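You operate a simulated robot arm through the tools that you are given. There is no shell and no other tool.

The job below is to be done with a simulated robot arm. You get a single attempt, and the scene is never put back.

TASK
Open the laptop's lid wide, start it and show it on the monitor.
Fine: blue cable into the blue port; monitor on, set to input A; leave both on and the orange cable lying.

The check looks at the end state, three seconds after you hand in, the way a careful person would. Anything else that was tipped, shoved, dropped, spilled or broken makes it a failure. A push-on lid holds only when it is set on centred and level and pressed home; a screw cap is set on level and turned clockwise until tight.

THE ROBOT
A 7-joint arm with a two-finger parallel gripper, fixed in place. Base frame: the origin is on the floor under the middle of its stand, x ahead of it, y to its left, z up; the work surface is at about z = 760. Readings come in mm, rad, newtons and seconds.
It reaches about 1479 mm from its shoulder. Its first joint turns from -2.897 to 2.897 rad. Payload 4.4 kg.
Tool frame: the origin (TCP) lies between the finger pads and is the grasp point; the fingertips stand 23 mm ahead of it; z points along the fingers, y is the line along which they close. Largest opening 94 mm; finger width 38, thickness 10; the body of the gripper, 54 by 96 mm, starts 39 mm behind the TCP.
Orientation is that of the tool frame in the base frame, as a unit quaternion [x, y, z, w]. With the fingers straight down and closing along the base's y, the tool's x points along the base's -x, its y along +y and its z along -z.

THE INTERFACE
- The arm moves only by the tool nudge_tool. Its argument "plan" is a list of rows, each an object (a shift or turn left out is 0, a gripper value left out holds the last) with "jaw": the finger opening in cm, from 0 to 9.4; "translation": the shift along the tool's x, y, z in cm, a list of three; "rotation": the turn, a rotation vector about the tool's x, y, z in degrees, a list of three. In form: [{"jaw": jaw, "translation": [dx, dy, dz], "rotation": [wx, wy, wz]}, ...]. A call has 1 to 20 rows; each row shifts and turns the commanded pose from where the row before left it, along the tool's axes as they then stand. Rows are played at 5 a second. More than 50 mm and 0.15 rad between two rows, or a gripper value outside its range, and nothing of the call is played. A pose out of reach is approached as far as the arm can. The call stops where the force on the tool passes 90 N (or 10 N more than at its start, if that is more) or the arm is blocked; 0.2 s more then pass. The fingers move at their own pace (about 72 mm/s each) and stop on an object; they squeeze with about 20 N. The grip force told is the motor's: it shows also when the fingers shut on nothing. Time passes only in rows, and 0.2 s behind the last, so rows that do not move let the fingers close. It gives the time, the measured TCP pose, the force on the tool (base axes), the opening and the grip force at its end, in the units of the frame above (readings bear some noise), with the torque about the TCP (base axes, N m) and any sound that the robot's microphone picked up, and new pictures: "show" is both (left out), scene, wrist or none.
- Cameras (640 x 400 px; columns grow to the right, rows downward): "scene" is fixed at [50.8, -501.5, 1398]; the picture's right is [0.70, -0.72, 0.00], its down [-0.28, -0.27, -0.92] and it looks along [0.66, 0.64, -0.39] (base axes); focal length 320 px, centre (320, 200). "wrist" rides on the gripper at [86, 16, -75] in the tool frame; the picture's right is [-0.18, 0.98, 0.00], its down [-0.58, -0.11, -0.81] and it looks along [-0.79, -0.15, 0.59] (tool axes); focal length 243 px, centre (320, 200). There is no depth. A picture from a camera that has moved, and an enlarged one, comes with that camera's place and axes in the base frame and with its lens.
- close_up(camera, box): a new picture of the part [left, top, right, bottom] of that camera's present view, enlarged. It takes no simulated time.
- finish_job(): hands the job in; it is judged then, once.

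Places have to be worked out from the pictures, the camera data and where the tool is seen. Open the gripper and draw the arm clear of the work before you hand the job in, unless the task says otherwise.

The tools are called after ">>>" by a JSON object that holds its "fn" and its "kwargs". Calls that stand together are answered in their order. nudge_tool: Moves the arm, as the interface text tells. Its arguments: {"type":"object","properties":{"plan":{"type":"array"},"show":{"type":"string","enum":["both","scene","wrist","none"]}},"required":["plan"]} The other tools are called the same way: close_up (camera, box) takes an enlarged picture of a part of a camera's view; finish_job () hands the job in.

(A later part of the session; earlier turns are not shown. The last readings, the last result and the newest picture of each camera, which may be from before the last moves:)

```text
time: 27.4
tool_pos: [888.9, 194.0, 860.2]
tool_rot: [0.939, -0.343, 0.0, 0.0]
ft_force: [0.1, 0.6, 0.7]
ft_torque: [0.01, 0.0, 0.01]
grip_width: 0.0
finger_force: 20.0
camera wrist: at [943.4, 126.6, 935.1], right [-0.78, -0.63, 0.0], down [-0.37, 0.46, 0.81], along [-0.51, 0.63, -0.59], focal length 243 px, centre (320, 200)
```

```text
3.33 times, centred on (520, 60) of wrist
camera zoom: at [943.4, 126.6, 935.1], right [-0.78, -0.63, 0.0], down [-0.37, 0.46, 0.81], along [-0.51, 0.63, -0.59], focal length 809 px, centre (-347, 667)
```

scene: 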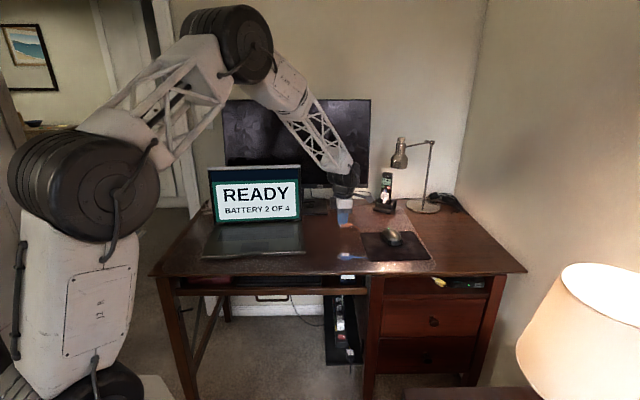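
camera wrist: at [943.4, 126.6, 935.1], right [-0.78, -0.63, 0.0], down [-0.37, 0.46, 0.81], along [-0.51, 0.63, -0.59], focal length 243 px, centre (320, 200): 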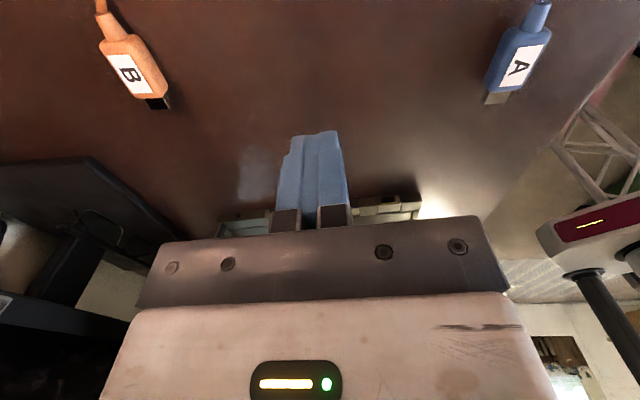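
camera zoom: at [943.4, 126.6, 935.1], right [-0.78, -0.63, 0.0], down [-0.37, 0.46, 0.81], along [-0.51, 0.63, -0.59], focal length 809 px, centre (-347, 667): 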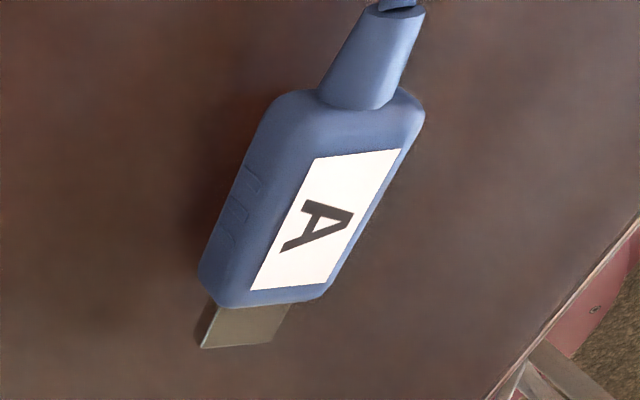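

The frontmost port is marked with an orange stripe and the one behind it seems to be blue but is partly hidden. I'll shift about 60 mm toward the back so the fingers don't cover it.

>>> {"fn": "nudge_tool", "kwargs": {"plan": [{"translation": [0, -3.0, 0]}, {"translation": [0, -3.0, 0]}, {"translation": [0, 0, 0]}], "show": "wrist"}}

>>> {"fn": "close_up", "kwargs": {"camera": "wrist", "box": [340, 170, 480, 240]}}

```text
time: 28.2
tool_pos: [926.0, 241.4, 860.4]
tool_rot: [0.939, -0.343, -0.001, 0.0]
ft_force: [-0.4, 0.7, -0.5]
ft_torque: [-0.03, 0.01, -0.02]
grip_width: 0.0
finger_force: 20.6
camera wrist: at [981.9, 173.0, 934.3], right [-0.78, -0.63, 0.0], down [-0.37, 0.46, 0.81], along [-0.51, 0.63, -0.59], focal length 243 px, centre (320, 200)
```

wrist: 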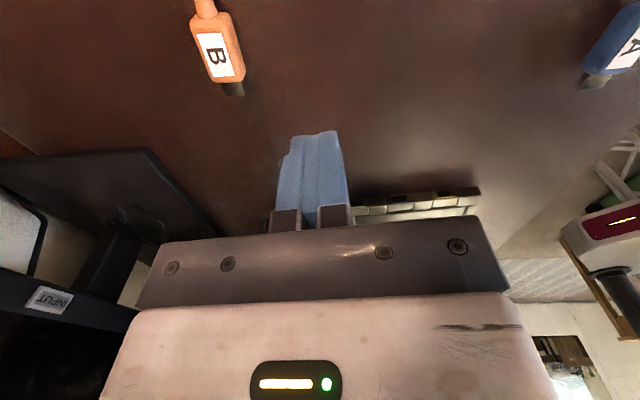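

```text
4.57 times, centred on (410, 205) of wrist
camera zoom: at [981.9, 173.0, 934.3], right [-0.78, -0.63, 0.0], down [-0.37, 0.46, 0.81], along [-0.51, 0.63, -0.59], focal length 1109 px, centre (-91, 177)
```

zoom: 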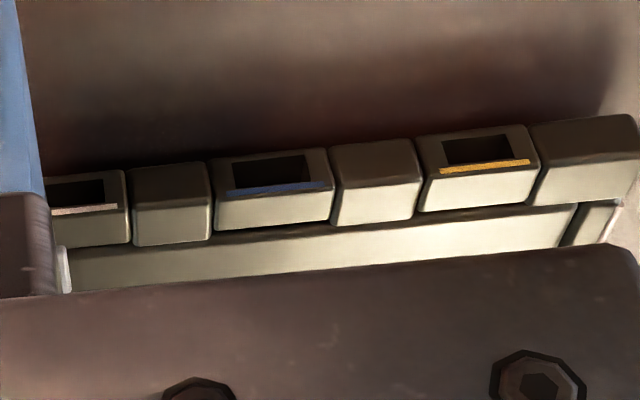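

The ports on the laptop's right side are, front to back, orange, blue and pinkish-white, so blue is the middle one, near (770,289,768). I'll go above the blue plug (about (800,101)), open the jaws and line up with it.

>>> {"fn": "nudge_tool", "kwargs": {"plan": [{"jaw": 6, "translation": [-0.083, 4.7, 0]}, {"translation": [-0.083, 4.7, 0]}, {"translation": [-0.083, 4.7, 0]}, {"translation": [-0.083, 4.7, 0]}, {"translation": [0, 0, 1.0], "rotation": [0, 0, 2.7]}, {"translation": [0, 0, 0]}], "show": "both"}}

>>> {"fn": "close_up", "kwargs": {"camera": "wrist", "box": [220, 0, 420, 160]}}

>>> {"fn": "close_up", "kwargs": {"camera": "scene", "box": [320, 210, 400, 270]}}

```text
time: 29.6
tool_pos: [803.2, 97.2, 848.9]
tool_rot: [0.93, -0.367, 0.0, 0.001]
ft_force: [-0.2, 0.8, 0.1]
ft_torque: [0.05, 0.03, 0.02]
grip_width: 60.0
finger_force: 0.2
camera wrist: at [855.0, 27.8, 924.2], right [-0.8, -0.59, 0.0], down [-0.35, 0.48, 0.81], along [-0.48, 0.65, -0.59], focal length 243 px, centre (320, 200)
```

scene: 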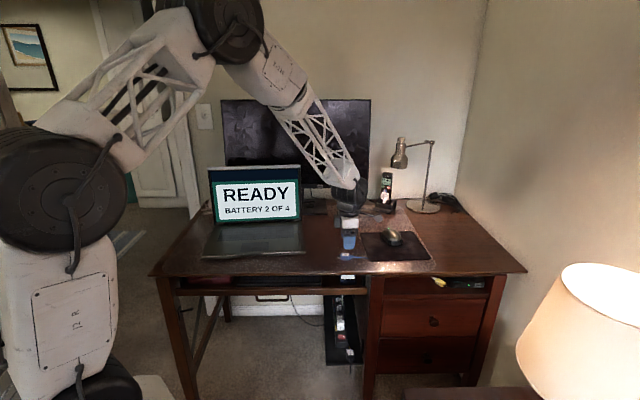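
wrist: 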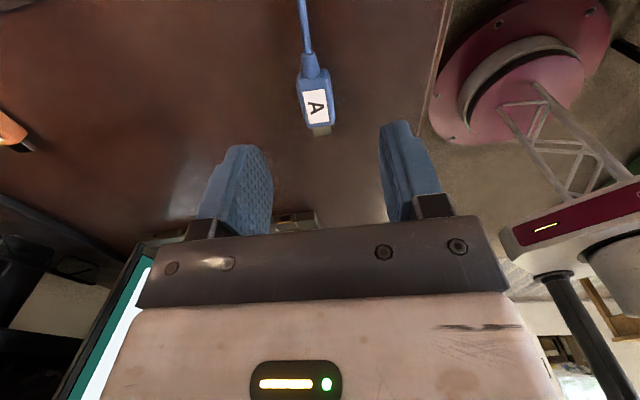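

```text
2.50 times, centred on (320, 80) of wrist
camera zoom: at [855.0, 27.8, 924.2], right [-0.8, -0.59, 0.0], down [-0.35, 0.48, 0.81], along [-0.48, 0.65, -0.59], focal length 606 px, centre (320, 500)
```

zoom: 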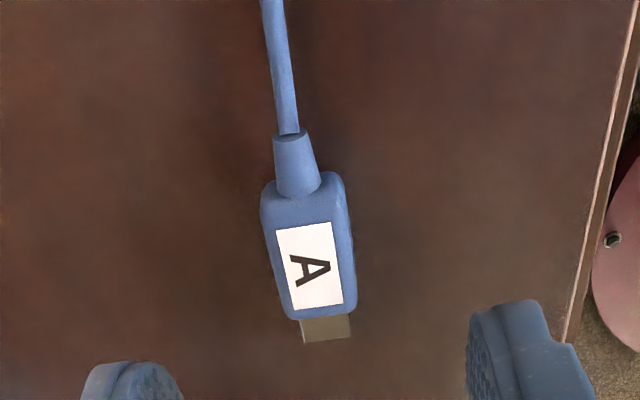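

```text
6.67 times, centred on (360, 240) of scene
camera zoom: at [50.8, -501.5, 1398.0], right [0.7, -0.72, 0.0], down [-0.28, -0.27, -0.92], along [0.66, 0.64, -0.39], focal length 2136 px, centre (53, -67)
```

zoom: 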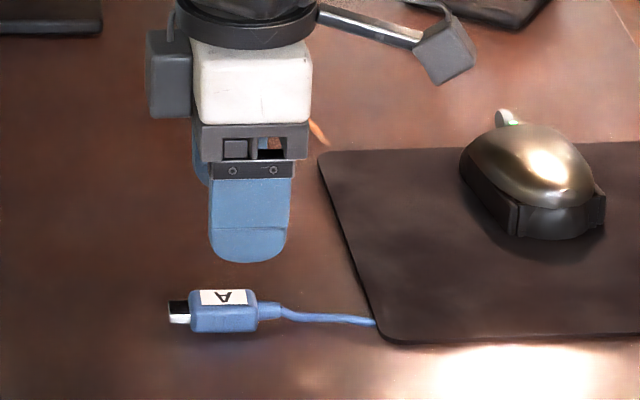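

The plug lies almost straight below, about 4 mm off in the closing direction and turned about 2°. I'll correct that and lower until the fingertips are about 2 mm above the desk.

>>> {"fn": "nudge_tool", "kwargs": {"plan": [{"translation": [0, -0.42, 1.0], "rotation": [0, 0, 1.8]}, {"translation": [0, 0, 2.0]}, {"translation": [0, 0, 1.5]}, {"translation": [0, 0, 1.0]}, {"translation": [0, 0, 0.6]}, {"translation": [0, 0, 0]}], "show": "both"}}

>>> {"fn": "close_up", "kwargs": {"camera": "wrist", "box": [220, 40, 420, 200]}}

>>> {"fn": "close_up", "kwargs": {"camera": "scene", "box": [320, 220, 380, 270]}}

```text
time: 31.0
tool_pos: [805.8, 101.8, 787.8]
tool_rot: [0.924, -0.381, 0.0, 0.0]
ft_force: [0.1, -0.2, -0.1]
ft_torque: [-0.01, -0.02, -0.03]
grip_width: 60.0
finger_force: 0.1
camera wrist: at [855.6, 29.7, 862.5], right [-0.82, -0.57, 0.0], down [-0.34, 0.49, 0.81], along [-0.46, 0.66, -0.59], focal length 243 px, centre (320, 200)
```

scene: 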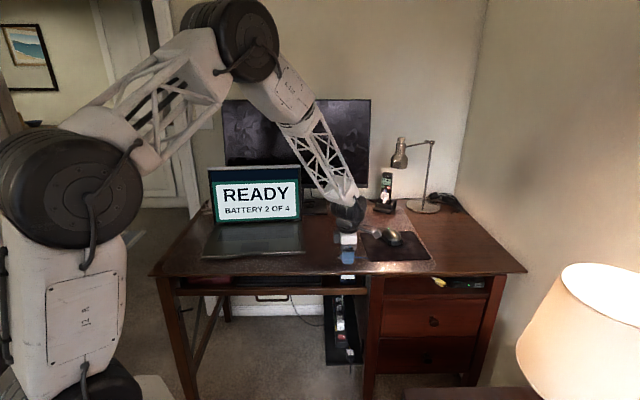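
wrist: 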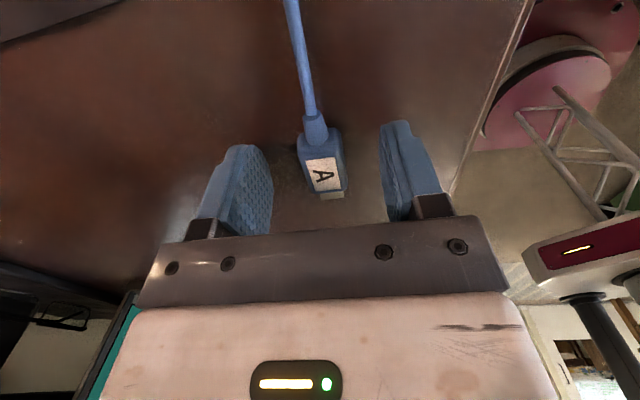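

```text
2.50 times, centred on (320, 120) of wrist
camera zoom: at [855.6, 29.7, 862.5], right [-0.82, -0.57, 0.0], down [-0.34, 0.49, 0.81], along [-0.46, 0.66, -0.59], focal length 606 px, centre (320, 400)
```

zoom: 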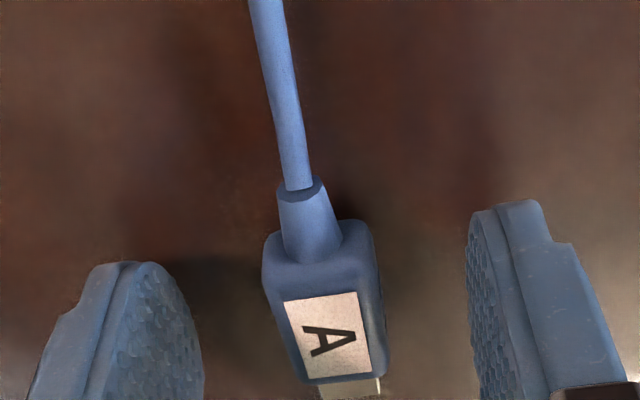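

```text
8.00 times, centred on (350, 245) of scene
camera zoom: at [50.8, -501.5, 1398.0], right [0.7, -0.72, 0.0], down [-0.28, -0.27, -0.92], along [0.66, 0.64, -0.39], focal length 2563 px, centre (80, -160)
```

zoom: 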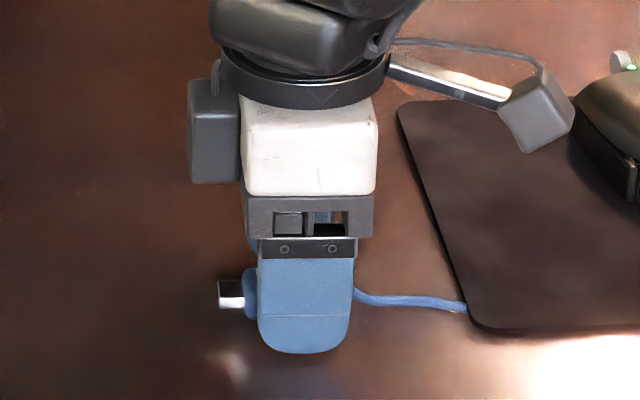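

The plug is centred between the fingers. I'll lower another 2.5 mm, shift 3 mm forward and close the jaws on it.

>>> {"fn": "nudge_tool", "kwargs": {"plan": [{"translation": [-0.3, 0, 0.25]}, {"jaw": 4}, {"jaw": 2.6}, {"jaw": 1.5}, {"jaw": 1.0}, {"jaw": 1.0}, {"jaw": 1.0}], "show": "both"}}

>>> {"fn": "close_up", "kwargs": {"camera": "wrist", "box": [220, 40, 420, 200]}}

>>> {"fn": "close_up", "kwargs": {"camera": "scene", "box": [320, 220, 380, 270]}}

```text
time: 32.6
tool_pos: [803.2, 104.3, 785.3]
tool_rot: [0.924, -0.381, 0.0, 0.0]
ft_force: [-1.7, -1.2, 5.4]
ft_torque: [-0.03, 0.07, -0.01]
grip_width: 20.5
finger_force: 19.9
camera wrist: at [853.3, 31.7, 860.2], right [-0.82, -0.57, 0.0], down [-0.34, 0.49, 0.81], along [-0.46, 0.66, -0.59], focal length 243 px, centre (320, 200)
```

scene: 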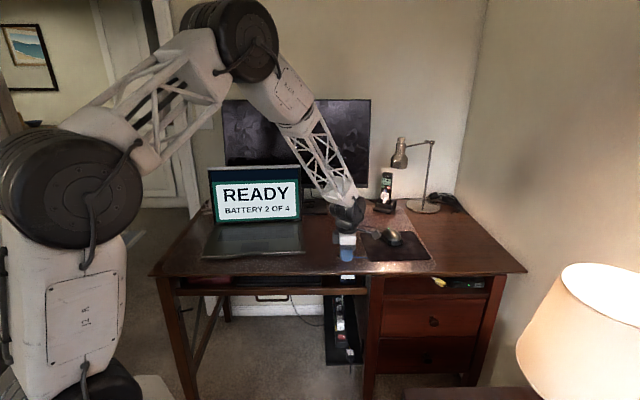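
wrist: 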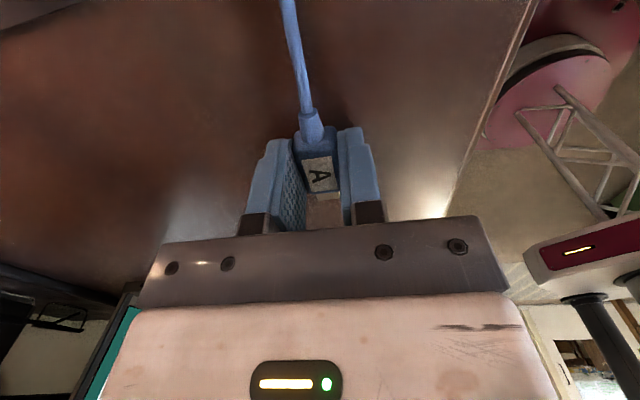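

```text
2.50 times, centred on (320, 120) of wrist
camera zoom: at [853.3, 31.7, 860.2], right [-0.82, -0.57, 0.0], down [-0.34, 0.49, 0.81], along [-0.46, 0.66, -0.59], focal length 606 px, centre (320, 400)
```

zoom: 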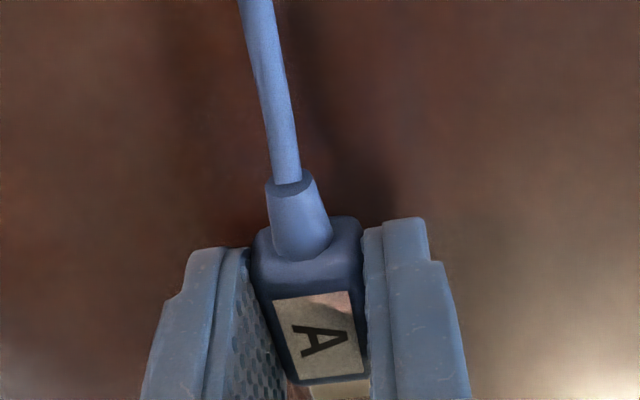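

```text
8.00 times, centred on (350, 245) of scene
camera zoom: at [50.8, -501.5, 1398.0], right [0.7, -0.72, 0.0], down [-0.28, -0.27, -0.92], along [0.66, 0.64, -0.39], focal length 2563 px, centre (80, -160)
```

zoom: 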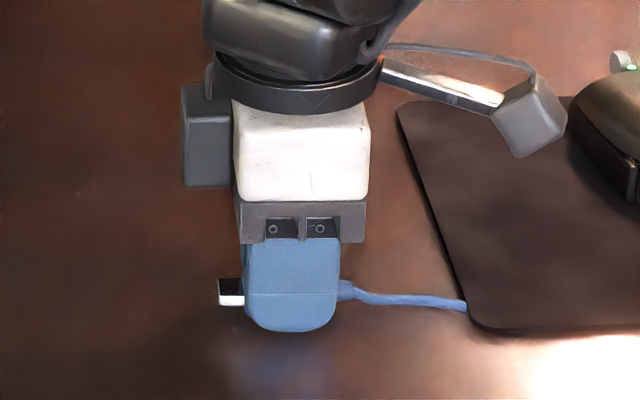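

The plug is gripped (20.5 mm) and its metal tip sticks out about 11 mm ahead of the fingers. I'll lift it 6 mm, turn to match the laptop's side (about 4.7°) and move to a spot some 30 mm out from the blue port.

>>> {"fn": "nudge_tool", "kwargs": {"plan": [{"translation": [0, 0, -0.3]}, {"translation": [0, 0, -0.3]}, {"rotation": [0, 0, -4.66]}, {"translation": [-1.32, -2.0, 0]}, {"translation": [-1.32, -2.0, 0]}, {"translation": [-1.32, -2.0, 0]}, {"translation": [-1.32, -2.0, 0]}, {"translation": [-1.32, -2.0, 0]}, {"translation": [-1.32, -2.0, 0]}, {"translation": [0, 0, 0]}], "show": "both"}}

>>> {"fn": "close_up", "kwargs": {"camera": "scene", "box": [280, 210, 360, 260]}}

>>> {"fn": "close_up", "kwargs": {"camera": "wrist", "box": [240, 100, 400, 240]}}

```text
time: 34.8
tool_pos: [820.6, 247.5, 792.5]
tool_rot: [0.939, -0.343, 0.0, -0.001]
ft_force: [0.3, 0.1, 0.1]
ft_torque: [-0.01, 0.03, 0.02]
grip_width: 20.4
finger_force: 20.3
camera wrist: at [876.5, 179.5, 866.4], right [-0.77, -0.63, 0.0], down [-0.37, 0.46, 0.81], along [-0.51, 0.62, -0.59], focal length 243 px, centre (320, 200)
```

scene: 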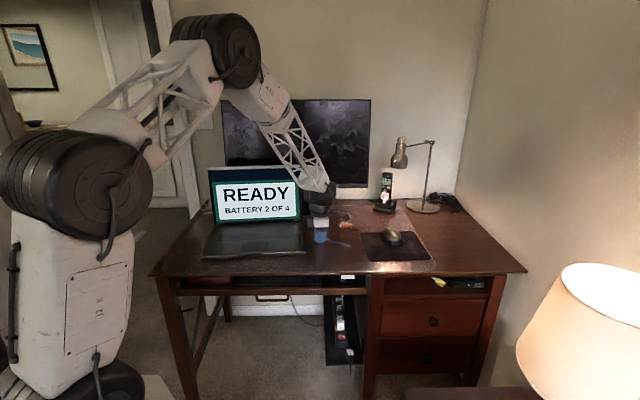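
wrist: 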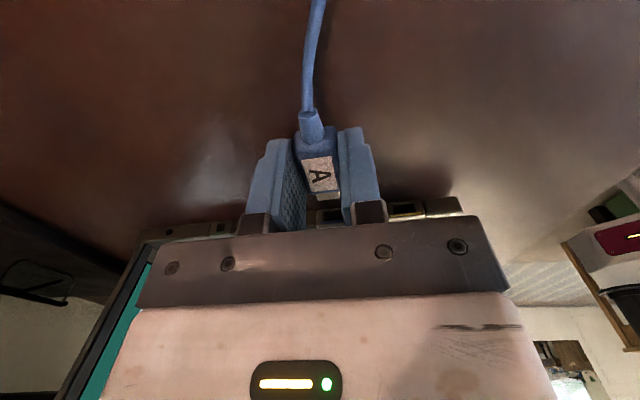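

```text
8.00 times, centred on (320, 235) of scene
camera zoom: at [50.8, -501.5, 1398.0], right [0.7, -0.72, 0.0], down [-0.28, -0.27, -0.92], along [0.66, 0.64, -0.39], focal length 2563 px, centre (320, -80)
```

zoom: 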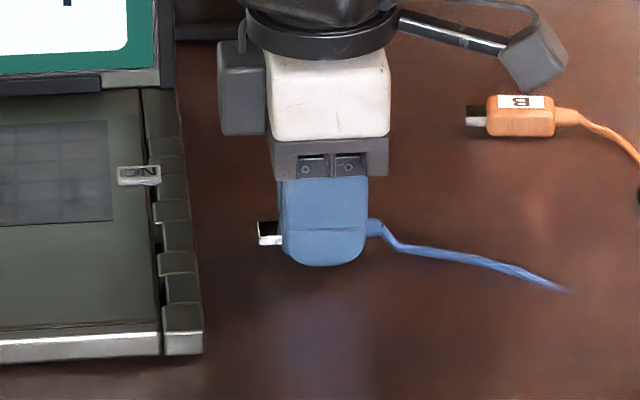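

```text
2.86 times, centred on (320, 170) of wrist
camera zoom: at [876.5, 179.5, 866.4], right [-0.77, -0.63, 0.0], down [-0.37, 0.46, 0.81], along [-0.51, 0.62, -0.59], focal length 693 px, centre (320, 286)
```

zoom: 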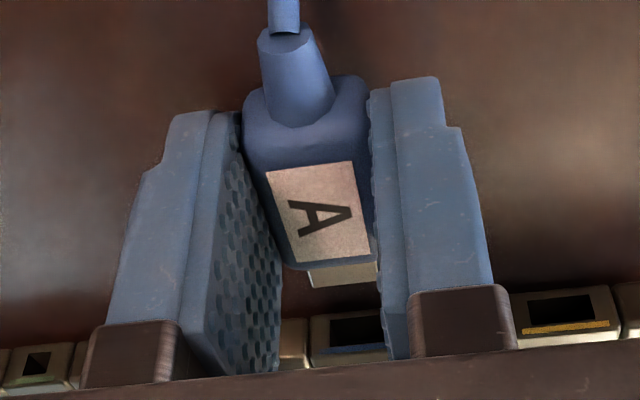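

The plug and the blue port are laterally aligned within about 1 mm and parallel in the wrist view; the tip is around 33 mm from the port. I'll lower to just above the desk and advance 20 mm.

>>> {"fn": "nudge_tool", "kwargs": {"plan": [{"translation": [-1.0, 0, 0.3]}, {"translation": [-1.0, 0, 0.3]}, {"translation": [0, 0, 0]}], "show": "both"}}

>>> {"fn": "close_up", "kwargs": {"camera": "scene", "box": [280, 220, 340, 260]}}

>>> {"fn": "close_up", "kwargs": {"camera": "wrist", "box": [270, 130, 390, 230]}}

```text
time: 35.6
tool_pos: [804.5, 260.9, 785.9]
tool_rot: [0.939, -0.343, 0.0, 0.0]
ft_force: [-0.5, -0.4, -0.8]
ft_torque: [0.02, 0.03, 0.0]
grip_width: 20.7
finger_force: 19.9
camera wrist: at [860.7, 191.8, 860.7], right [-0.77, -0.63, 0.0], down [-0.37, 0.46, 0.81], along [-0.51, 0.62, -0.59], focal length 243 px, centre (320, 200)
```

scene: 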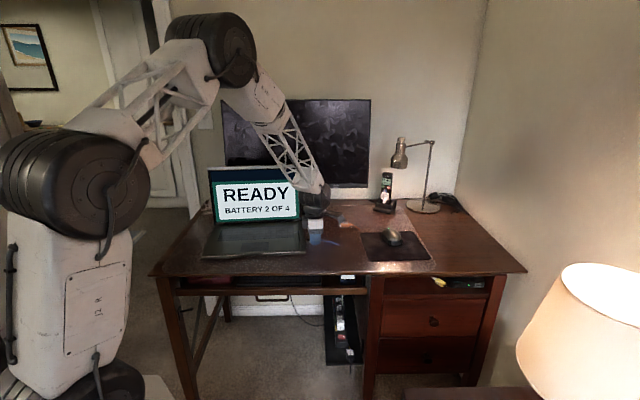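
wrist: 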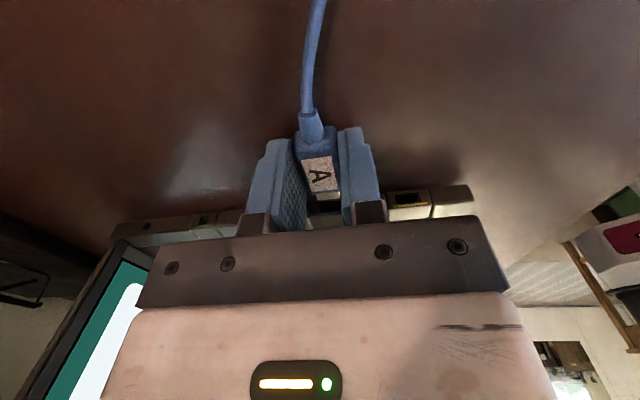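

```text
10.00 times, centred on (310, 240) of scene
camera zoom: at [50.8, -501.5, 1398.0], right [0.7, -0.72, 0.0], down [-0.28, -0.27, -0.92], along [0.66, 0.64, -0.39], focal length 3203 px, centre (420, -200)
```

zoom: 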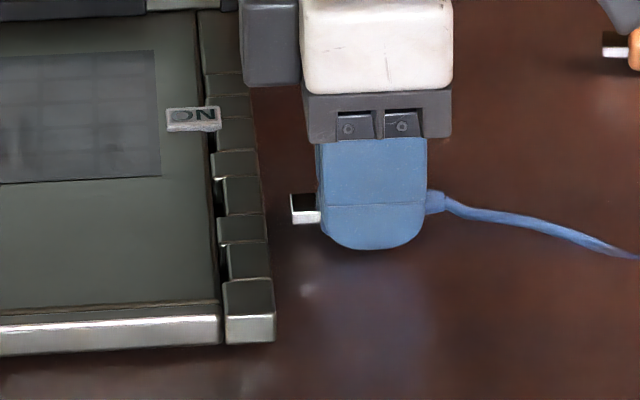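

```text
4.00 times, centred on (330, 180) of wrist
camera zoom: at [860.7, 191.8, 860.7], right [-0.77, -0.63, 0.0], down [-0.37, 0.46, 0.81], along [-0.51, 0.62, -0.59], focal length 970 px, centre (280, 280)
```

zoom: 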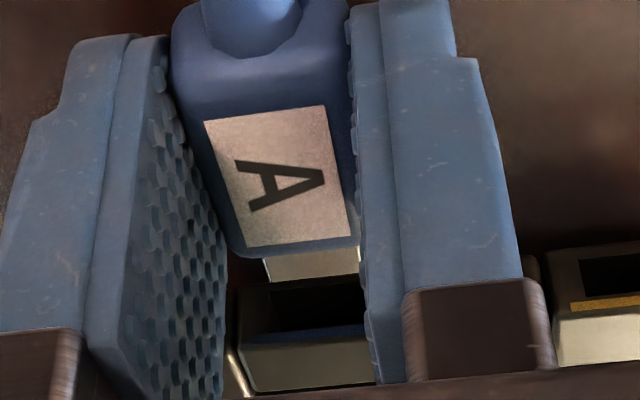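

The plug tip sits about 11 mm from the blue port, centred on the opening in both directions. I'll advance in small steps while watching the force.

>>> {"fn": "nudge_tool", "kwargs": {"plan": [{"translation": [-0.5, 0, 0]}, {"translation": [-0.4, 0, 0]}, {"translation": [0, 0, 0]}], "show": "none"}}

>>> {"fn": "nudge_tool", "kwargs": {"plan": [{"translation": [-0.2, 0, 0]}, {"translation": [-0.2, 0, 0]}, {"translation": [0, 0, 0]}], "show": "both"}}

>>> {"fn": "close_up", "kwargs": {"camera": "scene", "box": [280, 220, 340, 260]}}

>>> {"fn": "close_up", "kwargs": {"camera": "wrist", "box": [270, 130, 390, 230]}}

```text
time: 36.4
tool_pos: [798.4, 266.4, 784.6]
tool_rot: [0.94, -0.342, 0.0, 0.0]
ft_force: [-0.3, 0.2, 0.2]
ft_torque: [-0.06, 0.01, -0.03]
grip_width: 20.7
finger_force: 20.4
```

```text
time: 37.2
tool_pos: [795.6, 267.3, 785.8]
tool_rot: [0.939, -0.343, 0.0, 0.0]
ft_force: [1.7, -1.7, -0.3]
ft_torque: [-0.08, -0.02, -0.04]
grip_width: 20.7
finger_force: 19.9
camera wrist: at [851.2, 200.1, 860.3], right [-0.77, -0.63, 0.0], down [-0.37, 0.46, 0.81], along [-0.51, 0.62, -0.59], focal length 243 px, centre (320, 200)
```

scene: 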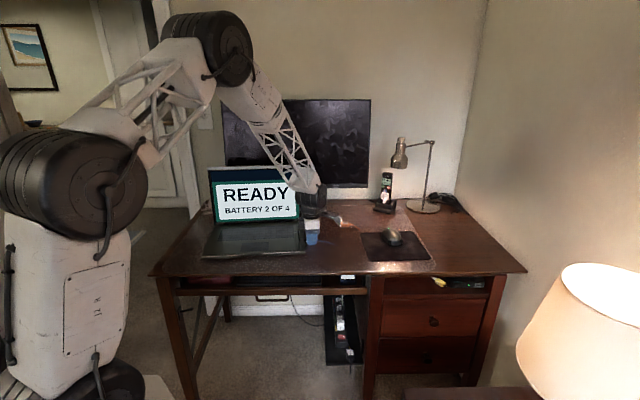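
wrist: 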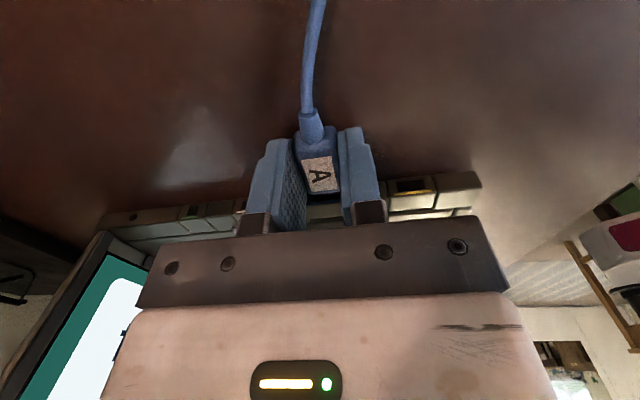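

```text
10.00 times, centred on (310, 240) of scene
camera zoom: at [50.8, -501.5, 1398.0], right [0.7, -0.72, 0.0], down [-0.28, -0.27, -0.92], along [0.66, 0.64, -0.39], focal length 3203 px, centre (420, -200)
```

zoom: 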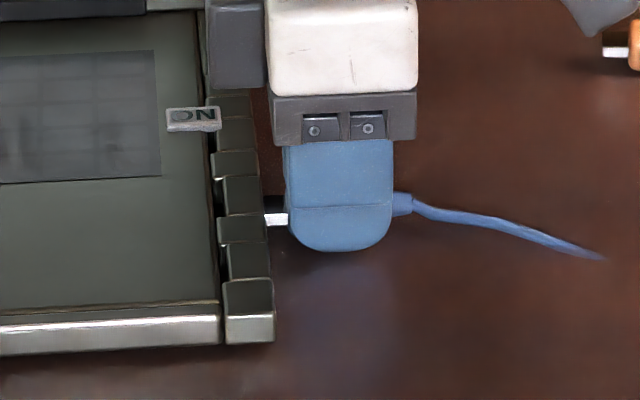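

```text
4.00 times, centred on (330, 180) of wrist
camera zoom: at [851.2, 200.1, 860.3], right [-0.77, -0.63, 0.0], down [-0.37, 0.46, 0.81], along [-0.51, 0.62, -0.59], focal length 970 px, centre (280, 280)
```

zoom: 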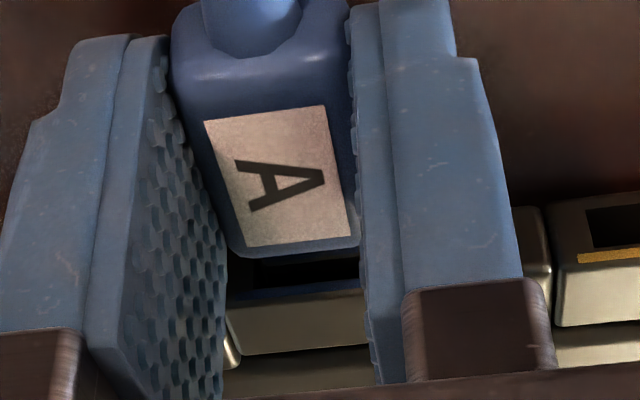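

The tip appears to have entered the blue port by about 2–3 mm with about 2 N of force. I'll keep pushing in 2 mm steps.

>>> {"fn": "nudge_tool", "kwargs": {"plan": [{"translation": [-0.2, 0, 0]}, {"translation": [0, 0, 0]}], "show": "none"}}

>>> {"fn": "nudge_tool", "kwargs": {"plan": [{"translation": [-0.2, 0, 0]}, {"translation": [0, 0, 0]}], "show": "scene"}}

>>> {"fn": "close_up", "kwargs": {"camera": "scene", "box": [280, 220, 340, 260]}}

>>> {"fn": "close_up", "kwargs": {"camera": "wrist", "box": [270, 130, 390, 230]}}

```text
time: 37.8
tool_pos: [792.9, 269.4, 786.3]
tool_rot: [0.939, -0.343, 0.0, 0.0]
ft_force: [2.3, -1.1, -0.4]
ft_torque: [-0.02, -0.05, 0.0]
grip_width: 20.4
finger_force: 20.1
```

```text
time: 38.4
tool_pos: [792.5, 270.9, 786.2]
tool_rot: [0.939, -0.343, -0.001, 0.0]
ft_force: [-3.3, 2.6, 0.3]
ft_torque: [0.03, 0.02, 0.02]
grip_width: 20.7
finger_force: 20.2
```

scene: 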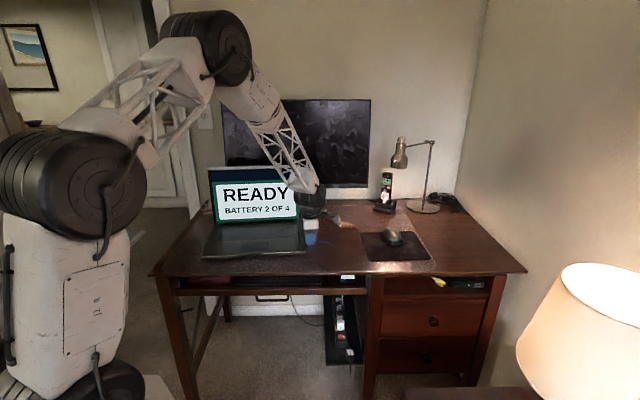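

```text
10.00 times, centred on (310, 240) of scene
camera zoom: at [50.8, -501.5, 1398.0], right [0.7, -0.72, 0.0], down [-0.28, -0.27, -0.92], along [0.66, 0.64, -0.39], focal length 3203 px, centre (420, -200)
```

zoom: 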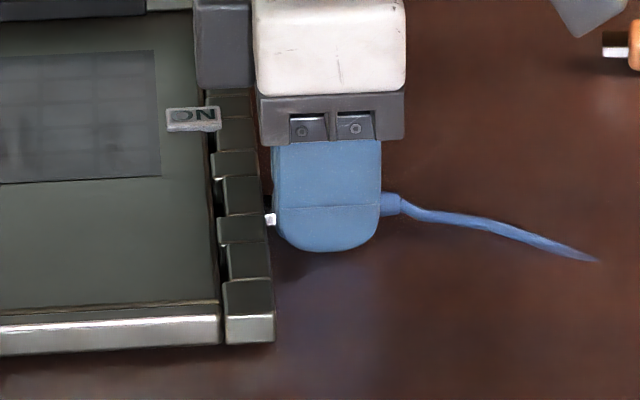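

```text
4.00 times, centred on (330, 180) of wrist
camera zoom: at [847.7, 203.1, 860.5], right [-0.77, -0.63, 0.0], down [-0.37, 0.46, 0.81], along [-0.51, 0.62, -0.59], focal length 970 px, centre (280, 280)
```

zoom: 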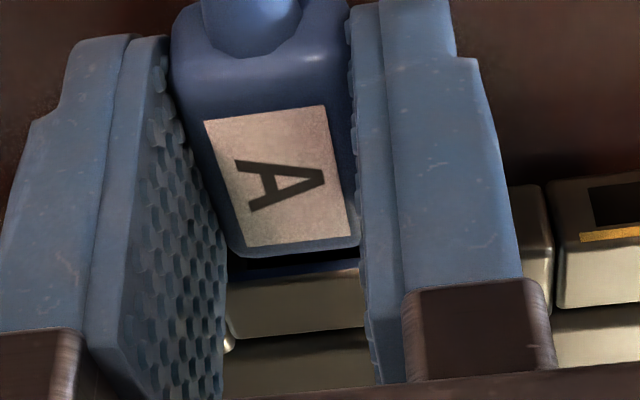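

The plug slides in (about 4 mm of metal still visible) and the laptop hasn't moved. I'll push the remaining few millimetres.

>>> {"fn": "nudge_tool", "kwargs": {"plan": [{"translation": [-0.2, 0, 0]}, {"translation": [0, 0, 0]}], "show": "none"}}

>>> {"fn": "nudge_tool", "kwargs": {"plan": [{"translation": [-0.15, 0, 0]}, {"translation": [0, 0, 0]}], "show": "scene"}}

>>> {"fn": "close_up", "kwargs": {"camera": "scene", "box": [280, 220, 340, 260]}}

>>> {"fn": "close_up", "kwargs": {"camera": "wrist", "box": [270, 130, 390, 230]}}

```text
time: 39.0
tool_pos: [790.8, 272.0, 785.6]
tool_rot: [0.939, -0.343, 0.0, 0.0]
ft_force: [-2.4, 1.9, -0.4]
ft_torque: [0.02, 0.03, -0.02]
grip_width: 20.7
finger_force: 19.9
```

```text
time: 39.6
tool_pos: [789.9, 271.3, 785.6]
tool_rot: [0.939, -0.343, 0.001, 0.0]
ft_force: [1.0, -0.5, -0.1]
ft_torque: [0.02, 0.01, -0.02]
grip_width: 20.2
finger_force: 20.5
```

scene: 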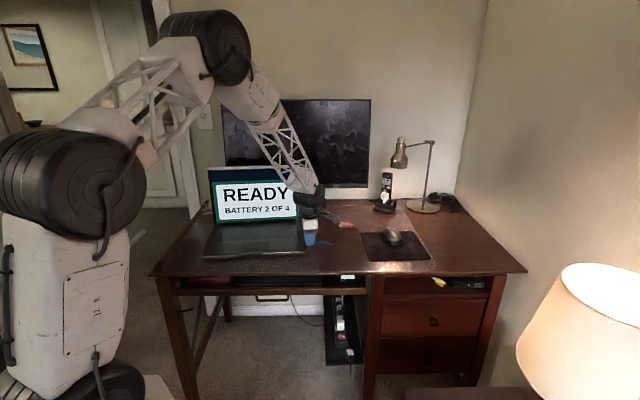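

```text
10.00 times, centred on (310, 240) of scene
camera zoom: at [50.8, -501.5, 1398.0], right [0.7, -0.72, 0.0], down [-0.28, -0.27, -0.92], along [0.66, 0.64, -0.39], focal length 3203 px, centre (420, -200)
```

zoom: 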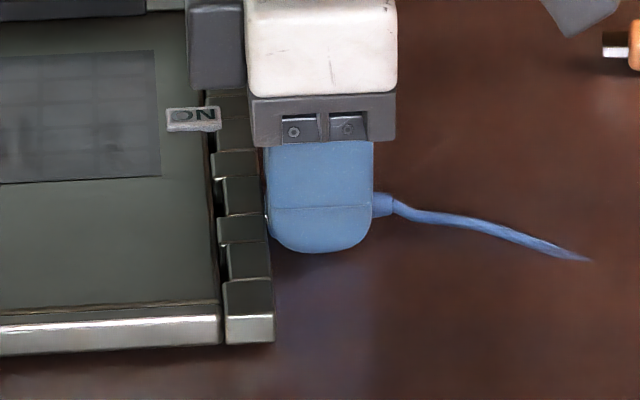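

```text
4.00 times, centred on (330, 180) of wrist
camera zoom: at [845.3, 204.9, 860.4], right [-0.77, -0.63, 0.0], down [-0.37, 0.46, 0.81], along [-0.51, 0.62, -0.59], focal length 970 px, centre (280, 280)
```

zoom: 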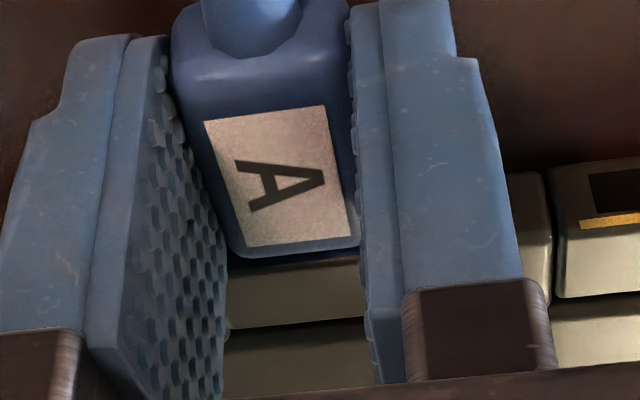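

The plug's body is almost flush with the laptop's side. One more small push to seat it.

>>> {"fn": "nudge_tool", "kwargs": {"plan": [{"translation": [-0.15, 0, 0]}, {"translation": [0, 0, 0]}], "show": "wrist"}}

>>> {"fn": "close_up", "kwargs": {"camera": "scene", "box": [280, 220, 340, 260]}}

>>> {"fn": "close_up", "kwargs": {"camera": "wrist", "box": [270, 130, 390, 230]}}

```text
time: 40.2
tool_pos: [790.0, 272.9, 786.5]
tool_rot: [0.94, -0.342, 0.0, 0.0]
ft_force: [4.4, -8.2, 2.8]
ft_torque: [-0.08, -0.03, 0.04]
grip_width: 20.4
finger_force: 20.4
camera wrist: at [844.5, 205.6, 860.4], right [-0.77, -0.63, 0.0], down [-0.37, 0.46, 0.81], along [-0.51, 0.62, -0.59], focal length 243 px, centre (320, 200)
```

wrist: 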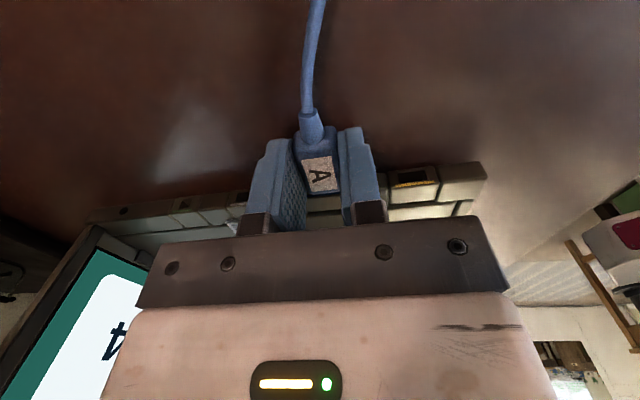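

```text
10.00 times, centred on (310, 240) of scene
camera zoom: at [50.8, -501.5, 1398.0], right [0.7, -0.72, 0.0], down [-0.28, -0.27, -0.92], along [0.66, 0.64, -0.39], focal length 3203 px, centre (420, -200)
```

zoom: 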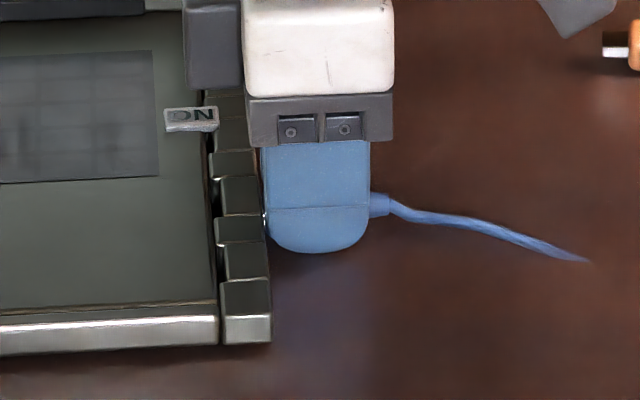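

```text
4.00 times, centred on (330, 180) of wrist
camera zoom: at [844.5, 205.6, 860.4], right [-0.77, -0.63, 0.0], down [-0.37, 0.46, 0.81], along [-0.51, 0.62, -0.59], focal length 970 px, centre (280, 280)
```

zoom: 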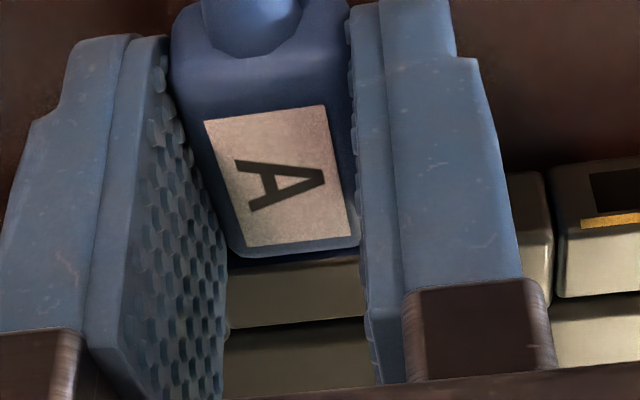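

The force rose to about 9 N and the laptop only just began to give (about 1 mm), so the plug is seated. I'll open the jaws and lift straight up.

>>> {"fn": "nudge_tool", "kwargs": {"plan": [{"jaw": 3.0}, {"jaw": 4.0}, {"jaw": 4.5}, {"translation": [0, 0, -1.0]}, {"translation": [0, 0, -3.0]}, {"translation": [0, 0, -4.0]}, {"translation": [0, 0, -4.0]}], "show": "both"}}

>>> {"fn": "close_up", "kwargs": {"camera": "scene", "box": [280, 220, 340, 260]}}

>>> {"fn": "close_up", "kwargs": {"camera": "wrist", "box": [240, 50, 440, 210]}}

```text
time: 41.8
tool_pos: [787.8, 273.9, 904.9]
tool_rot: [0.939, -0.343, 0.0, 0.001]
ft_force: [0.1, 0.3, -0.6]
ft_torque: [0.02, 0.04, 0.03]
grip_width: 45.1
finger_force: 0.1
camera wrist: at [843.6, 205.9, 979.5], right [-0.77, -0.63, 0.0], down [-0.37, 0.46, 0.81], along [-0.51, 0.62, -0.59], focal length 243 px, centre (320, 200)
```

scene: 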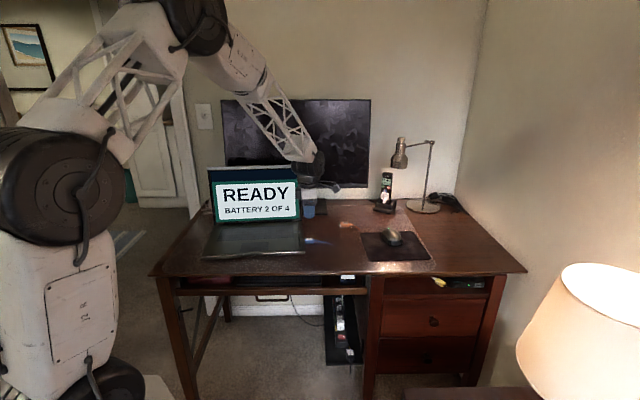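
wrist: 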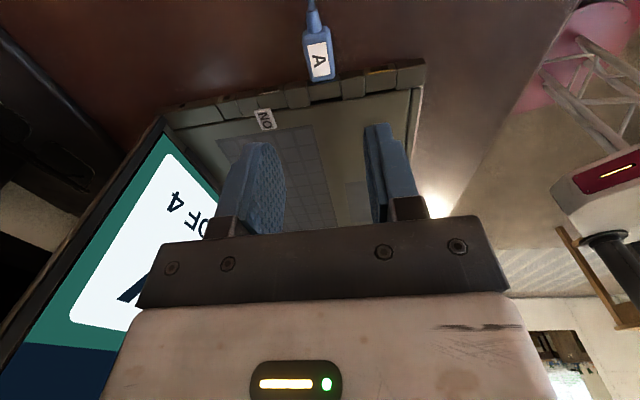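

```text
10.00 times, centred on (310, 240) of scene
camera zoom: at [50.8, -501.5, 1398.0], right [0.7, -0.72, 0.0], down [-0.28, -0.27, -0.92], along [0.66, 0.64, -0.39], focal length 3203 px, centre (420, -200)
```

zoom: 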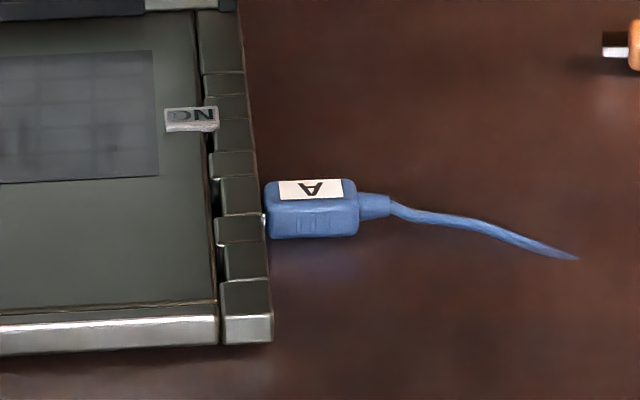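

```text
2.50 times, centred on (340, 130) of wrist
camera zoom: at [843.6, 205.9, 979.5], right [-0.77, -0.63, 0.0], down [-0.37, 0.46, 0.81], along [-0.51, 0.62, -0.59], focal length 606 px, centre (270, 375)
```

zoom: 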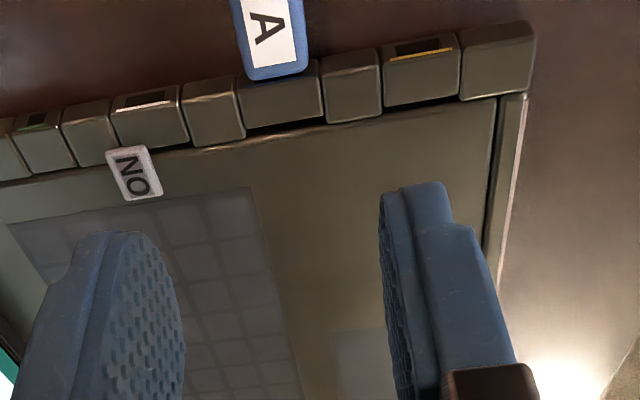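

The blue plug is home in the middle (blue) port and the jaws are clear. Next I'll close the fingers, move right and tilt the tool to face the monitor's front, to find the POWER and INPUT buttons (about (1065,386,891) and (1016,436,891)).

>>> {"fn": "nudge_tool", "kwargs": {"plan": [{"jaw": 0, "translation": [0, 0, -2.5]}, {"translation": [0, 0, -2.5]}, {"translation": [4.4, 0, 0]}, {"translation": [4.4, 0, 0]}, {"translation": [4.3, 0, 0]}, {"rotation": [0, 0, 5.6]}, {"rotation": [8.125, 0, 0]}, {"rotation": [8.125, 0, 0]}, {"rotation": [8.125, 0, 0]}, {"rotation": [8.125, 0, 0]}, {"rotation": [8.125, 0, 0]}, {"rotation": [8.125, 0, 0]}, {"rotation": [8.125, 0, 0]}, {"rotation": [8.125, 0, 0]}], "show": "both"}}

```text
time: 44.8
tool_pos: [890.2, 191.1, 957.6]
tool_rot: [0.822, -0.349, 0.172, -0.416]
ft_force: [-1.8, 0.5, -4.2]
ft_torque: [0.17, -0.22, -0.01]
grip_width: 0.0
finger_force: 20.0
out of reach, approached as far as the arm can: row 13, 14
camera wrist: at [900.4, 81.5, 987.9], right [-0.55, -0.27, -0.79], down [-0.82, 0.01, 0.57], along [-0.15, 0.96, -0.23], focal length 243 px, centre (320, 200)
```

scene: 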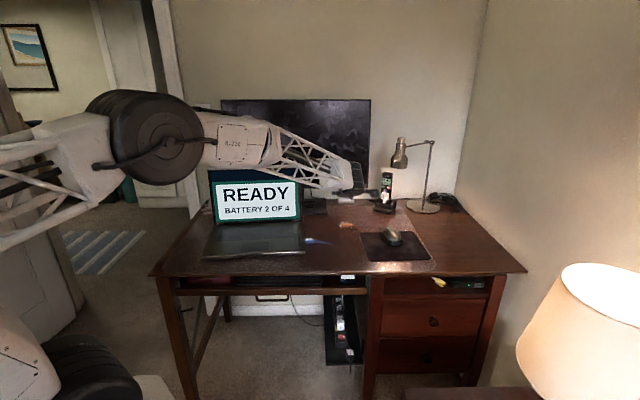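
wrist: 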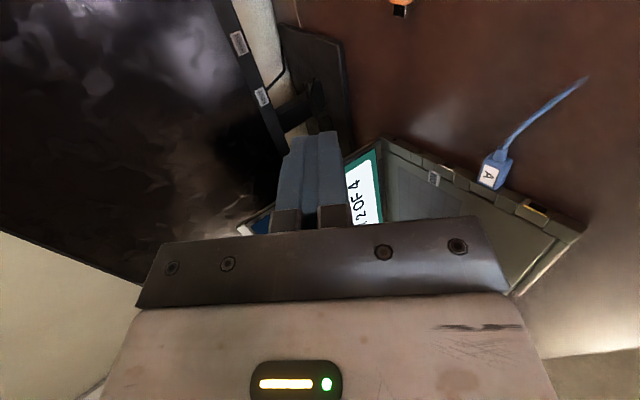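

The wrist reached its tilt limit a bit early (about 53° instead of 65°), which is still usable. Both buttons are visible on the bezel; I'll zoom in to confirm which is which.

>>> {"fn": "close_up", "kwargs": {"camera": "wrist", "box": [210, 10, 310, 130]}}

>>> {"fn": "close_up", "kwargs": {"camera": "scene", "box": [180, 150, 400, 280]}}

```text
3.33 times, centred on (260, 70) of wrist
camera zoom: at [900.4, 81.5, 987.9], right [-0.55, -0.27, -0.79], down [-0.82, 0.01, 0.57], along [-0.15, 0.96, -0.23], focal length 809 px, centre (520, 633)
```

zoom: 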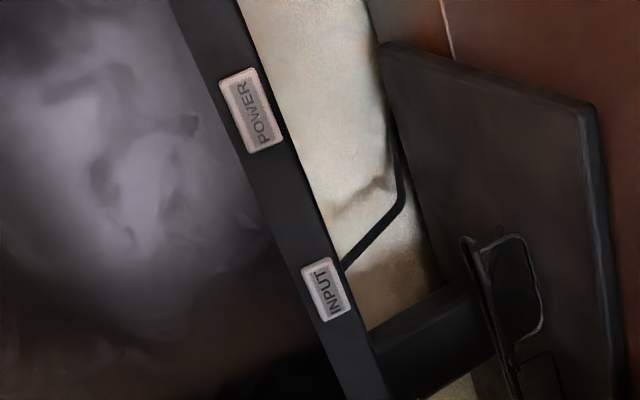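

```text
2.91 times, centred on (290, 215) of scene
camera zoom: at [50.8, -501.5, 1398.0], right [0.7, -0.72, 0.0], down [-0.28, -0.27, -0.92], along [0.66, 0.64, -0.39], focal length 932 px, centre (407, 156)
```

zoom: 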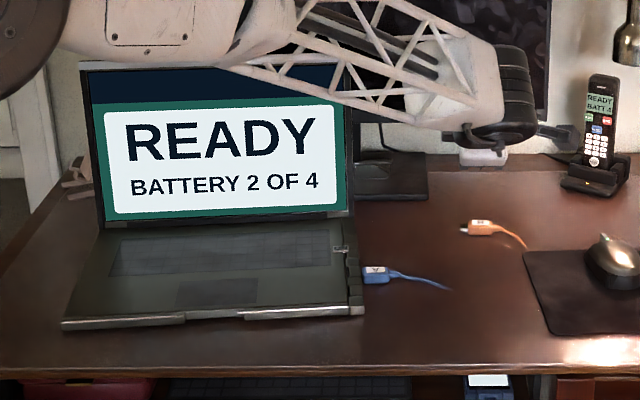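

POWER is the right-hand button at about (1062,383,893) and INPUT the left-hand one at about (1015,434,893). I'll ease the tilt back to a reachable ~52° and approach POWER to about 90 mm away.

>>> {"fn": "nudge_tool", "kwargs": {"plan": [{"rotation": [-6.5, 0, 0]}, {"rotation": [-6.5, 0, 0]}, {"translation": [0, 0, 0]}, {"translation": [-0.346, -1.218, 3.44]}, {"translation": [-0.346, -1.218, 3.44]}, {"translation": [-0.346, -1.218, 3.44]}, {"translation": [-0.346, -1.218, 3.44]}, {"translation": [0, 0, 0]}], "show": "both"}}

```text
time: 46.6
tool_pos: [971.5, 290.6, 887.2]
tool_rot: [0.864, -0.366, 0.133, -0.32]
ft_force: [0.4, -0.3, 0.2]
ft_torque: [0.01, -0.01, 0.02]
grip_width: 0.0
finger_force: 20.7
camera wrist: at [988.8, 186.3, 932.6], right [-0.67, -0.39, -0.64], down [-0.72, 0.11, 0.69], along [-0.19, 0.92, -0.35], focal length 243 px, centre (320, 200)
```

scene: 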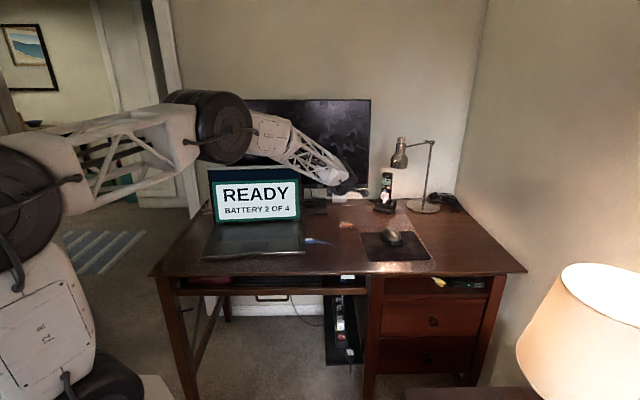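
wrist: 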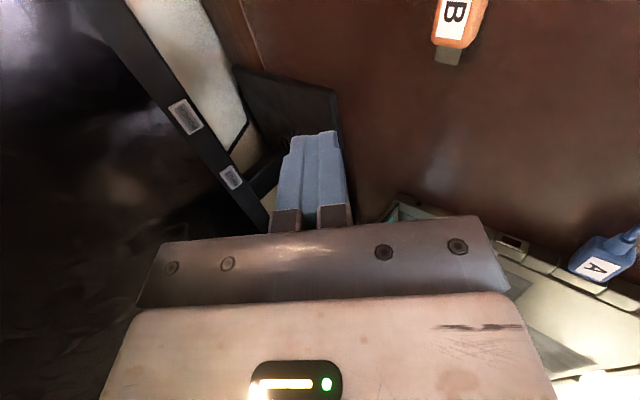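

The tilt is now about 40°. I'll tilt back up to about 52°, then move to about 50 mm in front of the POWER button.

>>> {"fn": "nudge_tool", "kwargs": {"plan": [{"rotation": [5.8, 0, 0]}, {"rotation": [5.8, 0, 0]}, {"translation": [-0.11, -2.17, 1.79]}, {"translation": [-0.11, -2.17, 1.79]}, {"translation": [0, 0, 0]}], "show": "both"}}

>>> {"fn": "close_up", "kwargs": {"camera": "wrist", "box": [140, 60, 360, 240]}}

>>> {"fn": "close_up", "kwargs": {"camera": "scene", "box": [290, 150, 390, 220]}}

```text
time: 47.8
tool_pos: [1009.2, 330.3, 901.1]
tool_rot: [0.826, -0.351, 0.171, -0.406]
ft_force: [0.8, -0.6, 0.0]
ft_torque: [0.03, -0.01, 0.03]
grip_width: 0.0
finger_force: 20.7
camera wrist: at [1021.2, 220.5, 933.0], right [-0.56, -0.29, -0.78], down [-0.81, 0.02, 0.58], along [-0.15, 0.96, -0.24], focal length 243 px, centre (320, 200)
```

scene: 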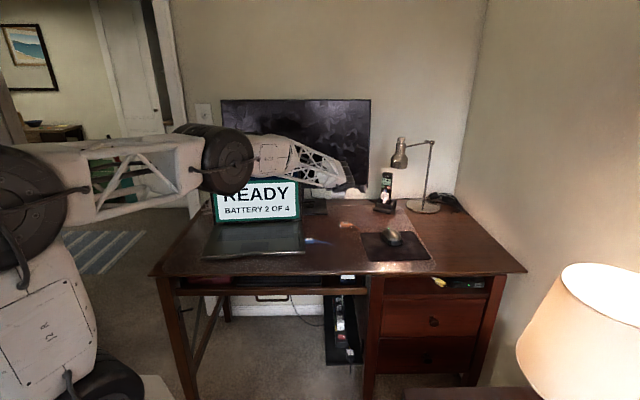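
wrist: 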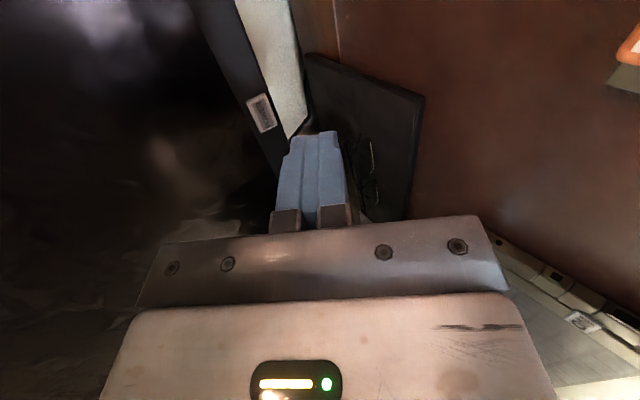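

```text
2.22 times, centred on (250, 150) of wrist
camera zoom: at [1021.2, 220.5, 933.0], right [-0.56, -0.29, -0.78], down [-0.81, 0.02, 0.58], along [-0.15, 0.96, -0.24], focal length 539 px, centre (476, 311)
```

zoom: 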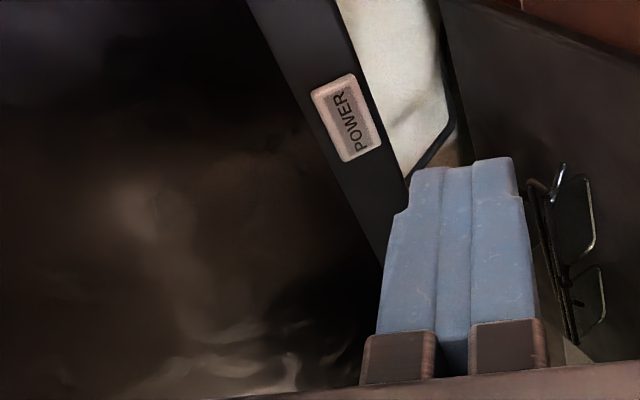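

```text
5.71 times, centred on (340, 185) of scene
camera zoom: at [50.8, -501.5, 1398.0], right [0.7, -0.72, 0.0], down [-0.28, -0.27, -0.92], along [0.66, 0.64, -0.39], focal length 1830 px, centre (206, 286)
```

zoom: 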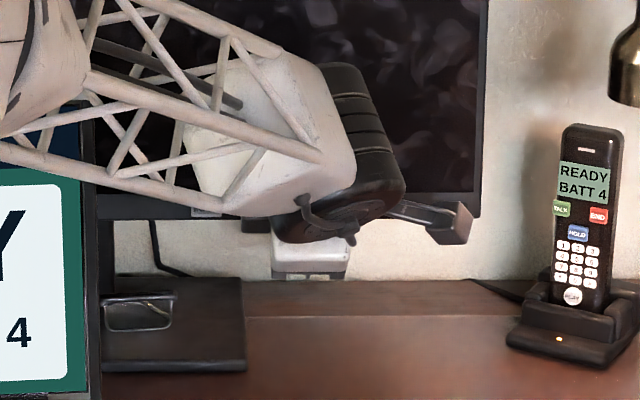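

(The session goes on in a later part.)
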